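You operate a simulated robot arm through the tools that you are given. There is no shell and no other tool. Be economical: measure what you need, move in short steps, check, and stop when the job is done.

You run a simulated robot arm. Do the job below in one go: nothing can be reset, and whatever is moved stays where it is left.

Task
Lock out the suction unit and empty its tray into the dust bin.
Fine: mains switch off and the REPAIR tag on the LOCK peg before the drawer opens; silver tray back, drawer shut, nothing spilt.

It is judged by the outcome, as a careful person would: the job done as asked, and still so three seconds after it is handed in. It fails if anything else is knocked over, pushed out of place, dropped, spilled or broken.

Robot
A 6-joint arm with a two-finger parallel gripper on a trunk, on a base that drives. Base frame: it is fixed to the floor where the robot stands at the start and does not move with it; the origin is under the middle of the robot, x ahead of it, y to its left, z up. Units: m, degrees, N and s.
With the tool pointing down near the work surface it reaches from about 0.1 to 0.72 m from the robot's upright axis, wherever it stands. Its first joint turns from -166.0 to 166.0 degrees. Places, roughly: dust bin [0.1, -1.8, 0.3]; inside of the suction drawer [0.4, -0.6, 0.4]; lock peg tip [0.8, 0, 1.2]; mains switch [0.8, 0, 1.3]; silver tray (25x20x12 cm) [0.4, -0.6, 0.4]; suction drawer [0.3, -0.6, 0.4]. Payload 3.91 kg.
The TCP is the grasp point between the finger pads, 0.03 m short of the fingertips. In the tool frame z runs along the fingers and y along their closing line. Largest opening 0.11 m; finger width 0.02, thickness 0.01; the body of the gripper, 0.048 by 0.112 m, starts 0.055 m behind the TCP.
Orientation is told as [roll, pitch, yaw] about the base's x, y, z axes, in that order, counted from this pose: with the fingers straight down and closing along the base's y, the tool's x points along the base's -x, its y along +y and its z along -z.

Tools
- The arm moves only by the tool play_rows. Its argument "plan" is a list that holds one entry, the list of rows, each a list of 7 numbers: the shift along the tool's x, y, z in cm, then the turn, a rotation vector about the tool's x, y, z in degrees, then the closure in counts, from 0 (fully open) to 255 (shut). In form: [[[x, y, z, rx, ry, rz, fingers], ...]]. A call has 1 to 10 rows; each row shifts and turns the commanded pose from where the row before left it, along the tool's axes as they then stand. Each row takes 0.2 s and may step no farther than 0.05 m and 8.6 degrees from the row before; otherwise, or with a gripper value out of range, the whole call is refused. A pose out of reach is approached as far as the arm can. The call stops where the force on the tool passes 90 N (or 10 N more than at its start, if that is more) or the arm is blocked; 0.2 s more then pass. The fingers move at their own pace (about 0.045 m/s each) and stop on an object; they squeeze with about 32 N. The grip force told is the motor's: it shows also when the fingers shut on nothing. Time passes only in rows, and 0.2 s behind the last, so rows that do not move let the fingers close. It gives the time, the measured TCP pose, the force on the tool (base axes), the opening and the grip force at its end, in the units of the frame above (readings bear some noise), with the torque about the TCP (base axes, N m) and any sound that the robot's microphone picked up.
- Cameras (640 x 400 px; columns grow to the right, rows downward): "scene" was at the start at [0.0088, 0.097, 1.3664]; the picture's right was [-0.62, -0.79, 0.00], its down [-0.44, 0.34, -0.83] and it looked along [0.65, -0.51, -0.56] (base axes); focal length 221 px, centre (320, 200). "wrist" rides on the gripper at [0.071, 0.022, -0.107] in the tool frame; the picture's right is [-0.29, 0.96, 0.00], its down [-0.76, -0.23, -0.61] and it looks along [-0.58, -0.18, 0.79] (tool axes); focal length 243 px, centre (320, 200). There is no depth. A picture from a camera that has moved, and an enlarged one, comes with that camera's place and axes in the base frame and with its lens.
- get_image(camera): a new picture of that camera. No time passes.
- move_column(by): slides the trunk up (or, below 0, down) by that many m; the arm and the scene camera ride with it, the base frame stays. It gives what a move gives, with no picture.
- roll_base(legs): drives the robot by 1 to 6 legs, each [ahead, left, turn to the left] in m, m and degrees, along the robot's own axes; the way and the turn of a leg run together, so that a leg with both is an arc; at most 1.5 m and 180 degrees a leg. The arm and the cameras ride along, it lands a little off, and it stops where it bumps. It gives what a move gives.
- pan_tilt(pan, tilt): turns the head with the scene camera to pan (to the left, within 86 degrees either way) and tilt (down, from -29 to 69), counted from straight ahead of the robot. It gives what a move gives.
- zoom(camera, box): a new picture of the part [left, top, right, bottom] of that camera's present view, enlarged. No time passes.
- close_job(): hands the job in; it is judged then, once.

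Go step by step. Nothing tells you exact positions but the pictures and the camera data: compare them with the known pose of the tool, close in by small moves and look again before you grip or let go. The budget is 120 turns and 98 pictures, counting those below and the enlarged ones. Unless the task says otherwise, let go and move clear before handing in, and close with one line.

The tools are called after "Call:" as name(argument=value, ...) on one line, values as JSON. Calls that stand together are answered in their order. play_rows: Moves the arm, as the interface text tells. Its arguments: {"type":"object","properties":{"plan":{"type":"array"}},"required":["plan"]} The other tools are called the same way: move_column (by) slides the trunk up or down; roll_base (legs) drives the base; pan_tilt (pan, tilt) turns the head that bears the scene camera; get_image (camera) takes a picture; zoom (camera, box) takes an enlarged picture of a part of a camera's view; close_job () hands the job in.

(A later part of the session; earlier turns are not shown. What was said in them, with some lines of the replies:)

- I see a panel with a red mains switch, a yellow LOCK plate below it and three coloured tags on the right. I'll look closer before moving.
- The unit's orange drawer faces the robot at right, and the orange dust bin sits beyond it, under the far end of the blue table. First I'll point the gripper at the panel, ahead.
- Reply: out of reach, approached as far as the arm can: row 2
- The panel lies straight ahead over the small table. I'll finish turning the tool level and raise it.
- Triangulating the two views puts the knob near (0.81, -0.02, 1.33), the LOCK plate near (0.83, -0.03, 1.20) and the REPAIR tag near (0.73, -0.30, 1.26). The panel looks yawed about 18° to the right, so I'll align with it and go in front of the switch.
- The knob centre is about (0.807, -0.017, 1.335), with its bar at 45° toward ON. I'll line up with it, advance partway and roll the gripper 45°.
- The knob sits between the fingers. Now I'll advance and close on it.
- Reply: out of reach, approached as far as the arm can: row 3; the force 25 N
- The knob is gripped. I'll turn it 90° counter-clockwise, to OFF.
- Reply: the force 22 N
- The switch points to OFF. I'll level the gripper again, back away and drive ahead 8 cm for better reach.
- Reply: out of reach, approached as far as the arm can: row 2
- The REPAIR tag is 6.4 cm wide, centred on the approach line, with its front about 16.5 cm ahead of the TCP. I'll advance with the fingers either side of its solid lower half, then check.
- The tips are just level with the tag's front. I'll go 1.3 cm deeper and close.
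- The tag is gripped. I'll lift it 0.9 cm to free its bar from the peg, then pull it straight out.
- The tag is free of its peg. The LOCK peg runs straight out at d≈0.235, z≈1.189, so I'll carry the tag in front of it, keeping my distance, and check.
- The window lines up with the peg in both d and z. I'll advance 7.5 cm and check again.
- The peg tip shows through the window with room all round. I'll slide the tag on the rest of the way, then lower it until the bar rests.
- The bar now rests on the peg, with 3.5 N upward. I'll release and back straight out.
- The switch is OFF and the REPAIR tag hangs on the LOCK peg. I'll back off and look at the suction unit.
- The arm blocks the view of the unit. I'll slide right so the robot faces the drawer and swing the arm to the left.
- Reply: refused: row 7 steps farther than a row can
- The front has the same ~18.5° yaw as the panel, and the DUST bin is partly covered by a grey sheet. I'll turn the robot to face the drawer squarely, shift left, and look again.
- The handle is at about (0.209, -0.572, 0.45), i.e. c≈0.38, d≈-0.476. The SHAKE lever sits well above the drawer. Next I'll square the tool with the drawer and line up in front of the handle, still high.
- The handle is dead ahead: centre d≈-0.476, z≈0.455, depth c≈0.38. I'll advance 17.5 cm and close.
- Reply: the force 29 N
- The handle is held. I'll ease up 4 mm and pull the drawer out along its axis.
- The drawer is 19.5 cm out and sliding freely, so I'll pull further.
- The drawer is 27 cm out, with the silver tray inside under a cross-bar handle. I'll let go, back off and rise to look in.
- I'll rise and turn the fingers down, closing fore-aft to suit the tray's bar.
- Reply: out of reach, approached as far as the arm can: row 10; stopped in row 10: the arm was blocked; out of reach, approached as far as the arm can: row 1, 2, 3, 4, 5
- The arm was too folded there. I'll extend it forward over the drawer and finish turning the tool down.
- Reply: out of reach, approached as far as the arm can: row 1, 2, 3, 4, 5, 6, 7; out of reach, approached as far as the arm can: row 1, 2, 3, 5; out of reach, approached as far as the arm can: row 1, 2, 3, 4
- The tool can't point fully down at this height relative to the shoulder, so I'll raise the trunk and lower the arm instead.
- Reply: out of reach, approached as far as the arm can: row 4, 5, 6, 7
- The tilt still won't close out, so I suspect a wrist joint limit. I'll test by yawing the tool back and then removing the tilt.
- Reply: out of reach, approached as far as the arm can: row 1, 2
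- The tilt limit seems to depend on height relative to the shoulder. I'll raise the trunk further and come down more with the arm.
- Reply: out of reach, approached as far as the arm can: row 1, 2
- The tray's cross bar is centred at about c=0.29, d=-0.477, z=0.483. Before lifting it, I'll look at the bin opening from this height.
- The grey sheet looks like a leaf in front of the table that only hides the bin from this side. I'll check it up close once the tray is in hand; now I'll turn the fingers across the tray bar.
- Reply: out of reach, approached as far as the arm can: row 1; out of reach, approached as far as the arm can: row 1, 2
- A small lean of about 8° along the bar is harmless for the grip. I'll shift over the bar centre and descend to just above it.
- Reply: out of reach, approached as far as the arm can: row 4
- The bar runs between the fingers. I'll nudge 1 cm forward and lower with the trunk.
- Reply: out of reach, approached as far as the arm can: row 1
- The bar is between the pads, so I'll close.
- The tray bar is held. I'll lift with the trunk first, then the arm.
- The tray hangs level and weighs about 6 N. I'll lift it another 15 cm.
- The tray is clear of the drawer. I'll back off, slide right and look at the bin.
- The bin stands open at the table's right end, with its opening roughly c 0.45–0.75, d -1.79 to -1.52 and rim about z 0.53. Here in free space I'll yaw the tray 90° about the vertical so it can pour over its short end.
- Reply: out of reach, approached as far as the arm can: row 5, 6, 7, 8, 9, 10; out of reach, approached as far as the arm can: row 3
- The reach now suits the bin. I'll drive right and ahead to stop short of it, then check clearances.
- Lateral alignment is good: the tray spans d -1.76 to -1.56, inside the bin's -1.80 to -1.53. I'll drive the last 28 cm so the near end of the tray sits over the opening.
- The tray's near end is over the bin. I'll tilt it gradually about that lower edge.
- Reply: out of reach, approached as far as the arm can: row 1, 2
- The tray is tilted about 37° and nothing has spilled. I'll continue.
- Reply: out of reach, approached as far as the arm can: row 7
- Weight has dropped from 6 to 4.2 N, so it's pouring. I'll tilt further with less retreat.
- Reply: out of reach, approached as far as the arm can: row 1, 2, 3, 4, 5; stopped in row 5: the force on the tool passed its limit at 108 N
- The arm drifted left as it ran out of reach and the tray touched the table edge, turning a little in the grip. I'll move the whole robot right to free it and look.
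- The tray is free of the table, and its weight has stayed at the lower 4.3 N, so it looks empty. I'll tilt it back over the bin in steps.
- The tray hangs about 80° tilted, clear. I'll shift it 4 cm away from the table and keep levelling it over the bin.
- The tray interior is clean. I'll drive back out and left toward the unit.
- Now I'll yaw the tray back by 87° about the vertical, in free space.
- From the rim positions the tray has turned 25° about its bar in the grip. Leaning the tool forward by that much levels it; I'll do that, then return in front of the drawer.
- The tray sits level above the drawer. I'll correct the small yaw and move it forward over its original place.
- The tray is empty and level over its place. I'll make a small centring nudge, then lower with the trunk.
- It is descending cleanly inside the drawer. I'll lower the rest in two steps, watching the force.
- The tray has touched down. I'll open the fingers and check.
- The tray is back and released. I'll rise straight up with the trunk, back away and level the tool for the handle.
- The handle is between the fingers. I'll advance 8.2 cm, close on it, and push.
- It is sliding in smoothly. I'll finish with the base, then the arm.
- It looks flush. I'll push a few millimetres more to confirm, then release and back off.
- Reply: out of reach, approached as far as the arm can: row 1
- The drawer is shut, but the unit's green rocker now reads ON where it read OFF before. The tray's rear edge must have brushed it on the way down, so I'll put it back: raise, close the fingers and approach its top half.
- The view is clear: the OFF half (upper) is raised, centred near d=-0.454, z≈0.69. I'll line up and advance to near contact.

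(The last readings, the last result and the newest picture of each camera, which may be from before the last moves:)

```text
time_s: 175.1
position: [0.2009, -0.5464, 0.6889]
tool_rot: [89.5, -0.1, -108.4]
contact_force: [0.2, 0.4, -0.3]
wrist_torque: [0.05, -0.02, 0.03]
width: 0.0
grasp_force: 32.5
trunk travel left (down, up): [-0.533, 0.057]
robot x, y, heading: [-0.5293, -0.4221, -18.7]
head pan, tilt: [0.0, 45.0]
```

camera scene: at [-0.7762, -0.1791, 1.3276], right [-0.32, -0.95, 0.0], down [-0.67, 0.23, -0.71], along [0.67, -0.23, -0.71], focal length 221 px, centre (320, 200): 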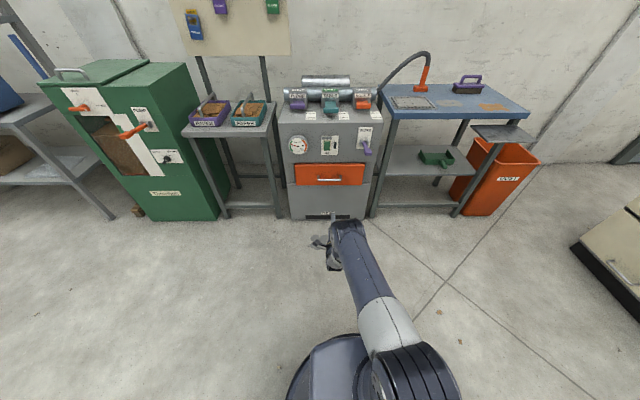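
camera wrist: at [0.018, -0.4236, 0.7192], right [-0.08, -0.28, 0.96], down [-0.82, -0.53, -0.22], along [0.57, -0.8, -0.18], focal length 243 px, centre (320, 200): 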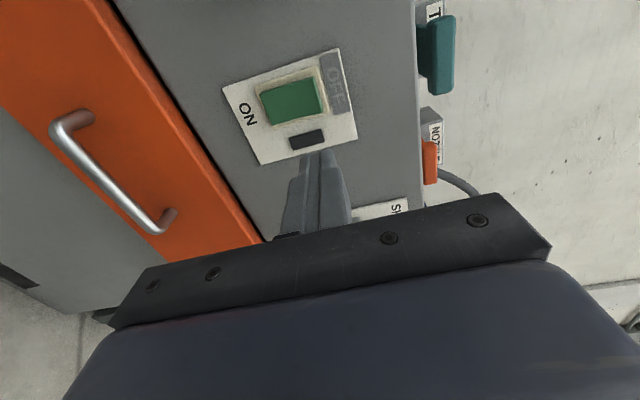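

No contact yet, so I'll continue in small steps.

Call:
play_rows(plan=[[[0, 0, 0.4, 0, 0, 0, 255], [0, 0, 0.4, 0, 0, 0, 255], [0, 0, 0, 0, 0, 0, 255]]])

Call:
play_rows(plan=[[[0, 0, 0.4, 0, 0, 0, 255], [0, 0, 0.3, 0, 0, 0, 255], [0, 0, 0, 0, 0, 0, 255]]])

```text
time_s: 175.9
position: [0.2081, -0.5479, 0.6893]
tool_rot: [89.5, -0.2, -108.4]
contact_force: [-1.7, 0.6, 2.2]
wrist_torque: [0.0, -0.05, 0.02]
width: 0.0
grasp_force: 31.8
trunk travel left (down, up): [-0.533, 0.057]
robot x, y, heading: [-0.5325, -0.4194, -18.8]
head pan, tilt: [0.0, 45.0]
```

```text
time_s: 176.7
position: [0.2118, -0.5511, 0.6899]
tool_rot: [89.4, -0.2, -108.5]
contact_force: [-27.6, 9.0, 4.6]
wrist_torque: [0.04, 0.14, 0.01]
width: 0.0001
grasp_force: 31.6
trunk travel left (down, up): [-0.533, 0.057]
robot x, y, heading: [-0.5334, -0.4205, -18.8]
head pan, tilt: [0.0, 45.0]
```

The rocker was pressed to its stop at 29 N. I'll back off and check with the last picture.

Call:
play_rows(plan=[[[0, 0, -3, 0, 0, 0, 255], [-1.15, 0, -4, 0, 0, 0, 255], [0, 0, -4, 0, 0, 0, 255], [0, 0, 0, 0, 0, 0, 0], [0, 0, 0, 0, 0, 0, 0], [0, 0, 0, 0, 0, 0, 0]]])

Call:
zoom(camera="wrist", box=[180, 20, 400, 190])

```text
time_s: 178.1
position: [0.1071, -0.5254, 0.6904]
tool_rot: [89.4, -0.1, -108.4]
contact_force: [0.1, -0.1, 0.2]
wrist_torque: [-0.01, 0.02, 0.02]
width: 0.0685
grasp_force: 0.0
trunk travel left (down, up): [-0.533, 0.057]
robot x, y, heading: [-0.532, -0.4205, -18.5]
head pan, tilt: [0.0, 45.0]
```

```text
2.35 times, centred on (290, 105) of wrist
camera zoom: at [0.0266, -0.426, 0.7106], right [-0.08, -0.28, 0.96], down [-0.82, -0.53, -0.22], along [0.57, -0.8, -0.18], focal length 571 px, centre (391, 424)
```

zoom: 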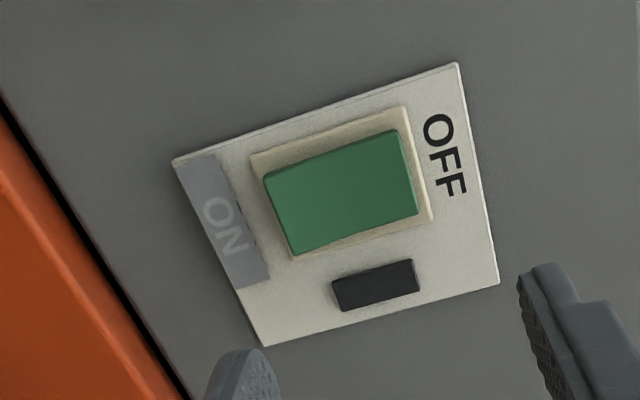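

The rocker reads OFF again. I'll back the robot clear and hand in.

Call:
roll_base(legs=[[-0.25, 0, 0]])

Call:
close_job()

```text
time_s: 179.9
position: [-0.1314, -0.4457, 0.6901]
tool_rot: [89.5, -0.1, -108.5]
contact_force: [-0.6, 0.3, 0.1]
wrist_torque: [0.03, -0.01, 0.0]
width: 0.1104
grasp_force: 0.0
trunk travel left (down, up): [-0.533, 0.057]
robot x, y, heading: [-0.7737, -0.3379, -18.8]
head pan, tilt: [0.0, 45.0]
```

```text
The job is handed in.
```

The mains was off and the REPAIR tag on the LOCK peg before the drawer opened; the tray went into the dust bin, is back in place, and the drawer is shut with no spill seen. On the way the tray bumped the table edge and knocked the unit's own switch to ON, which I pressed back to OFF.
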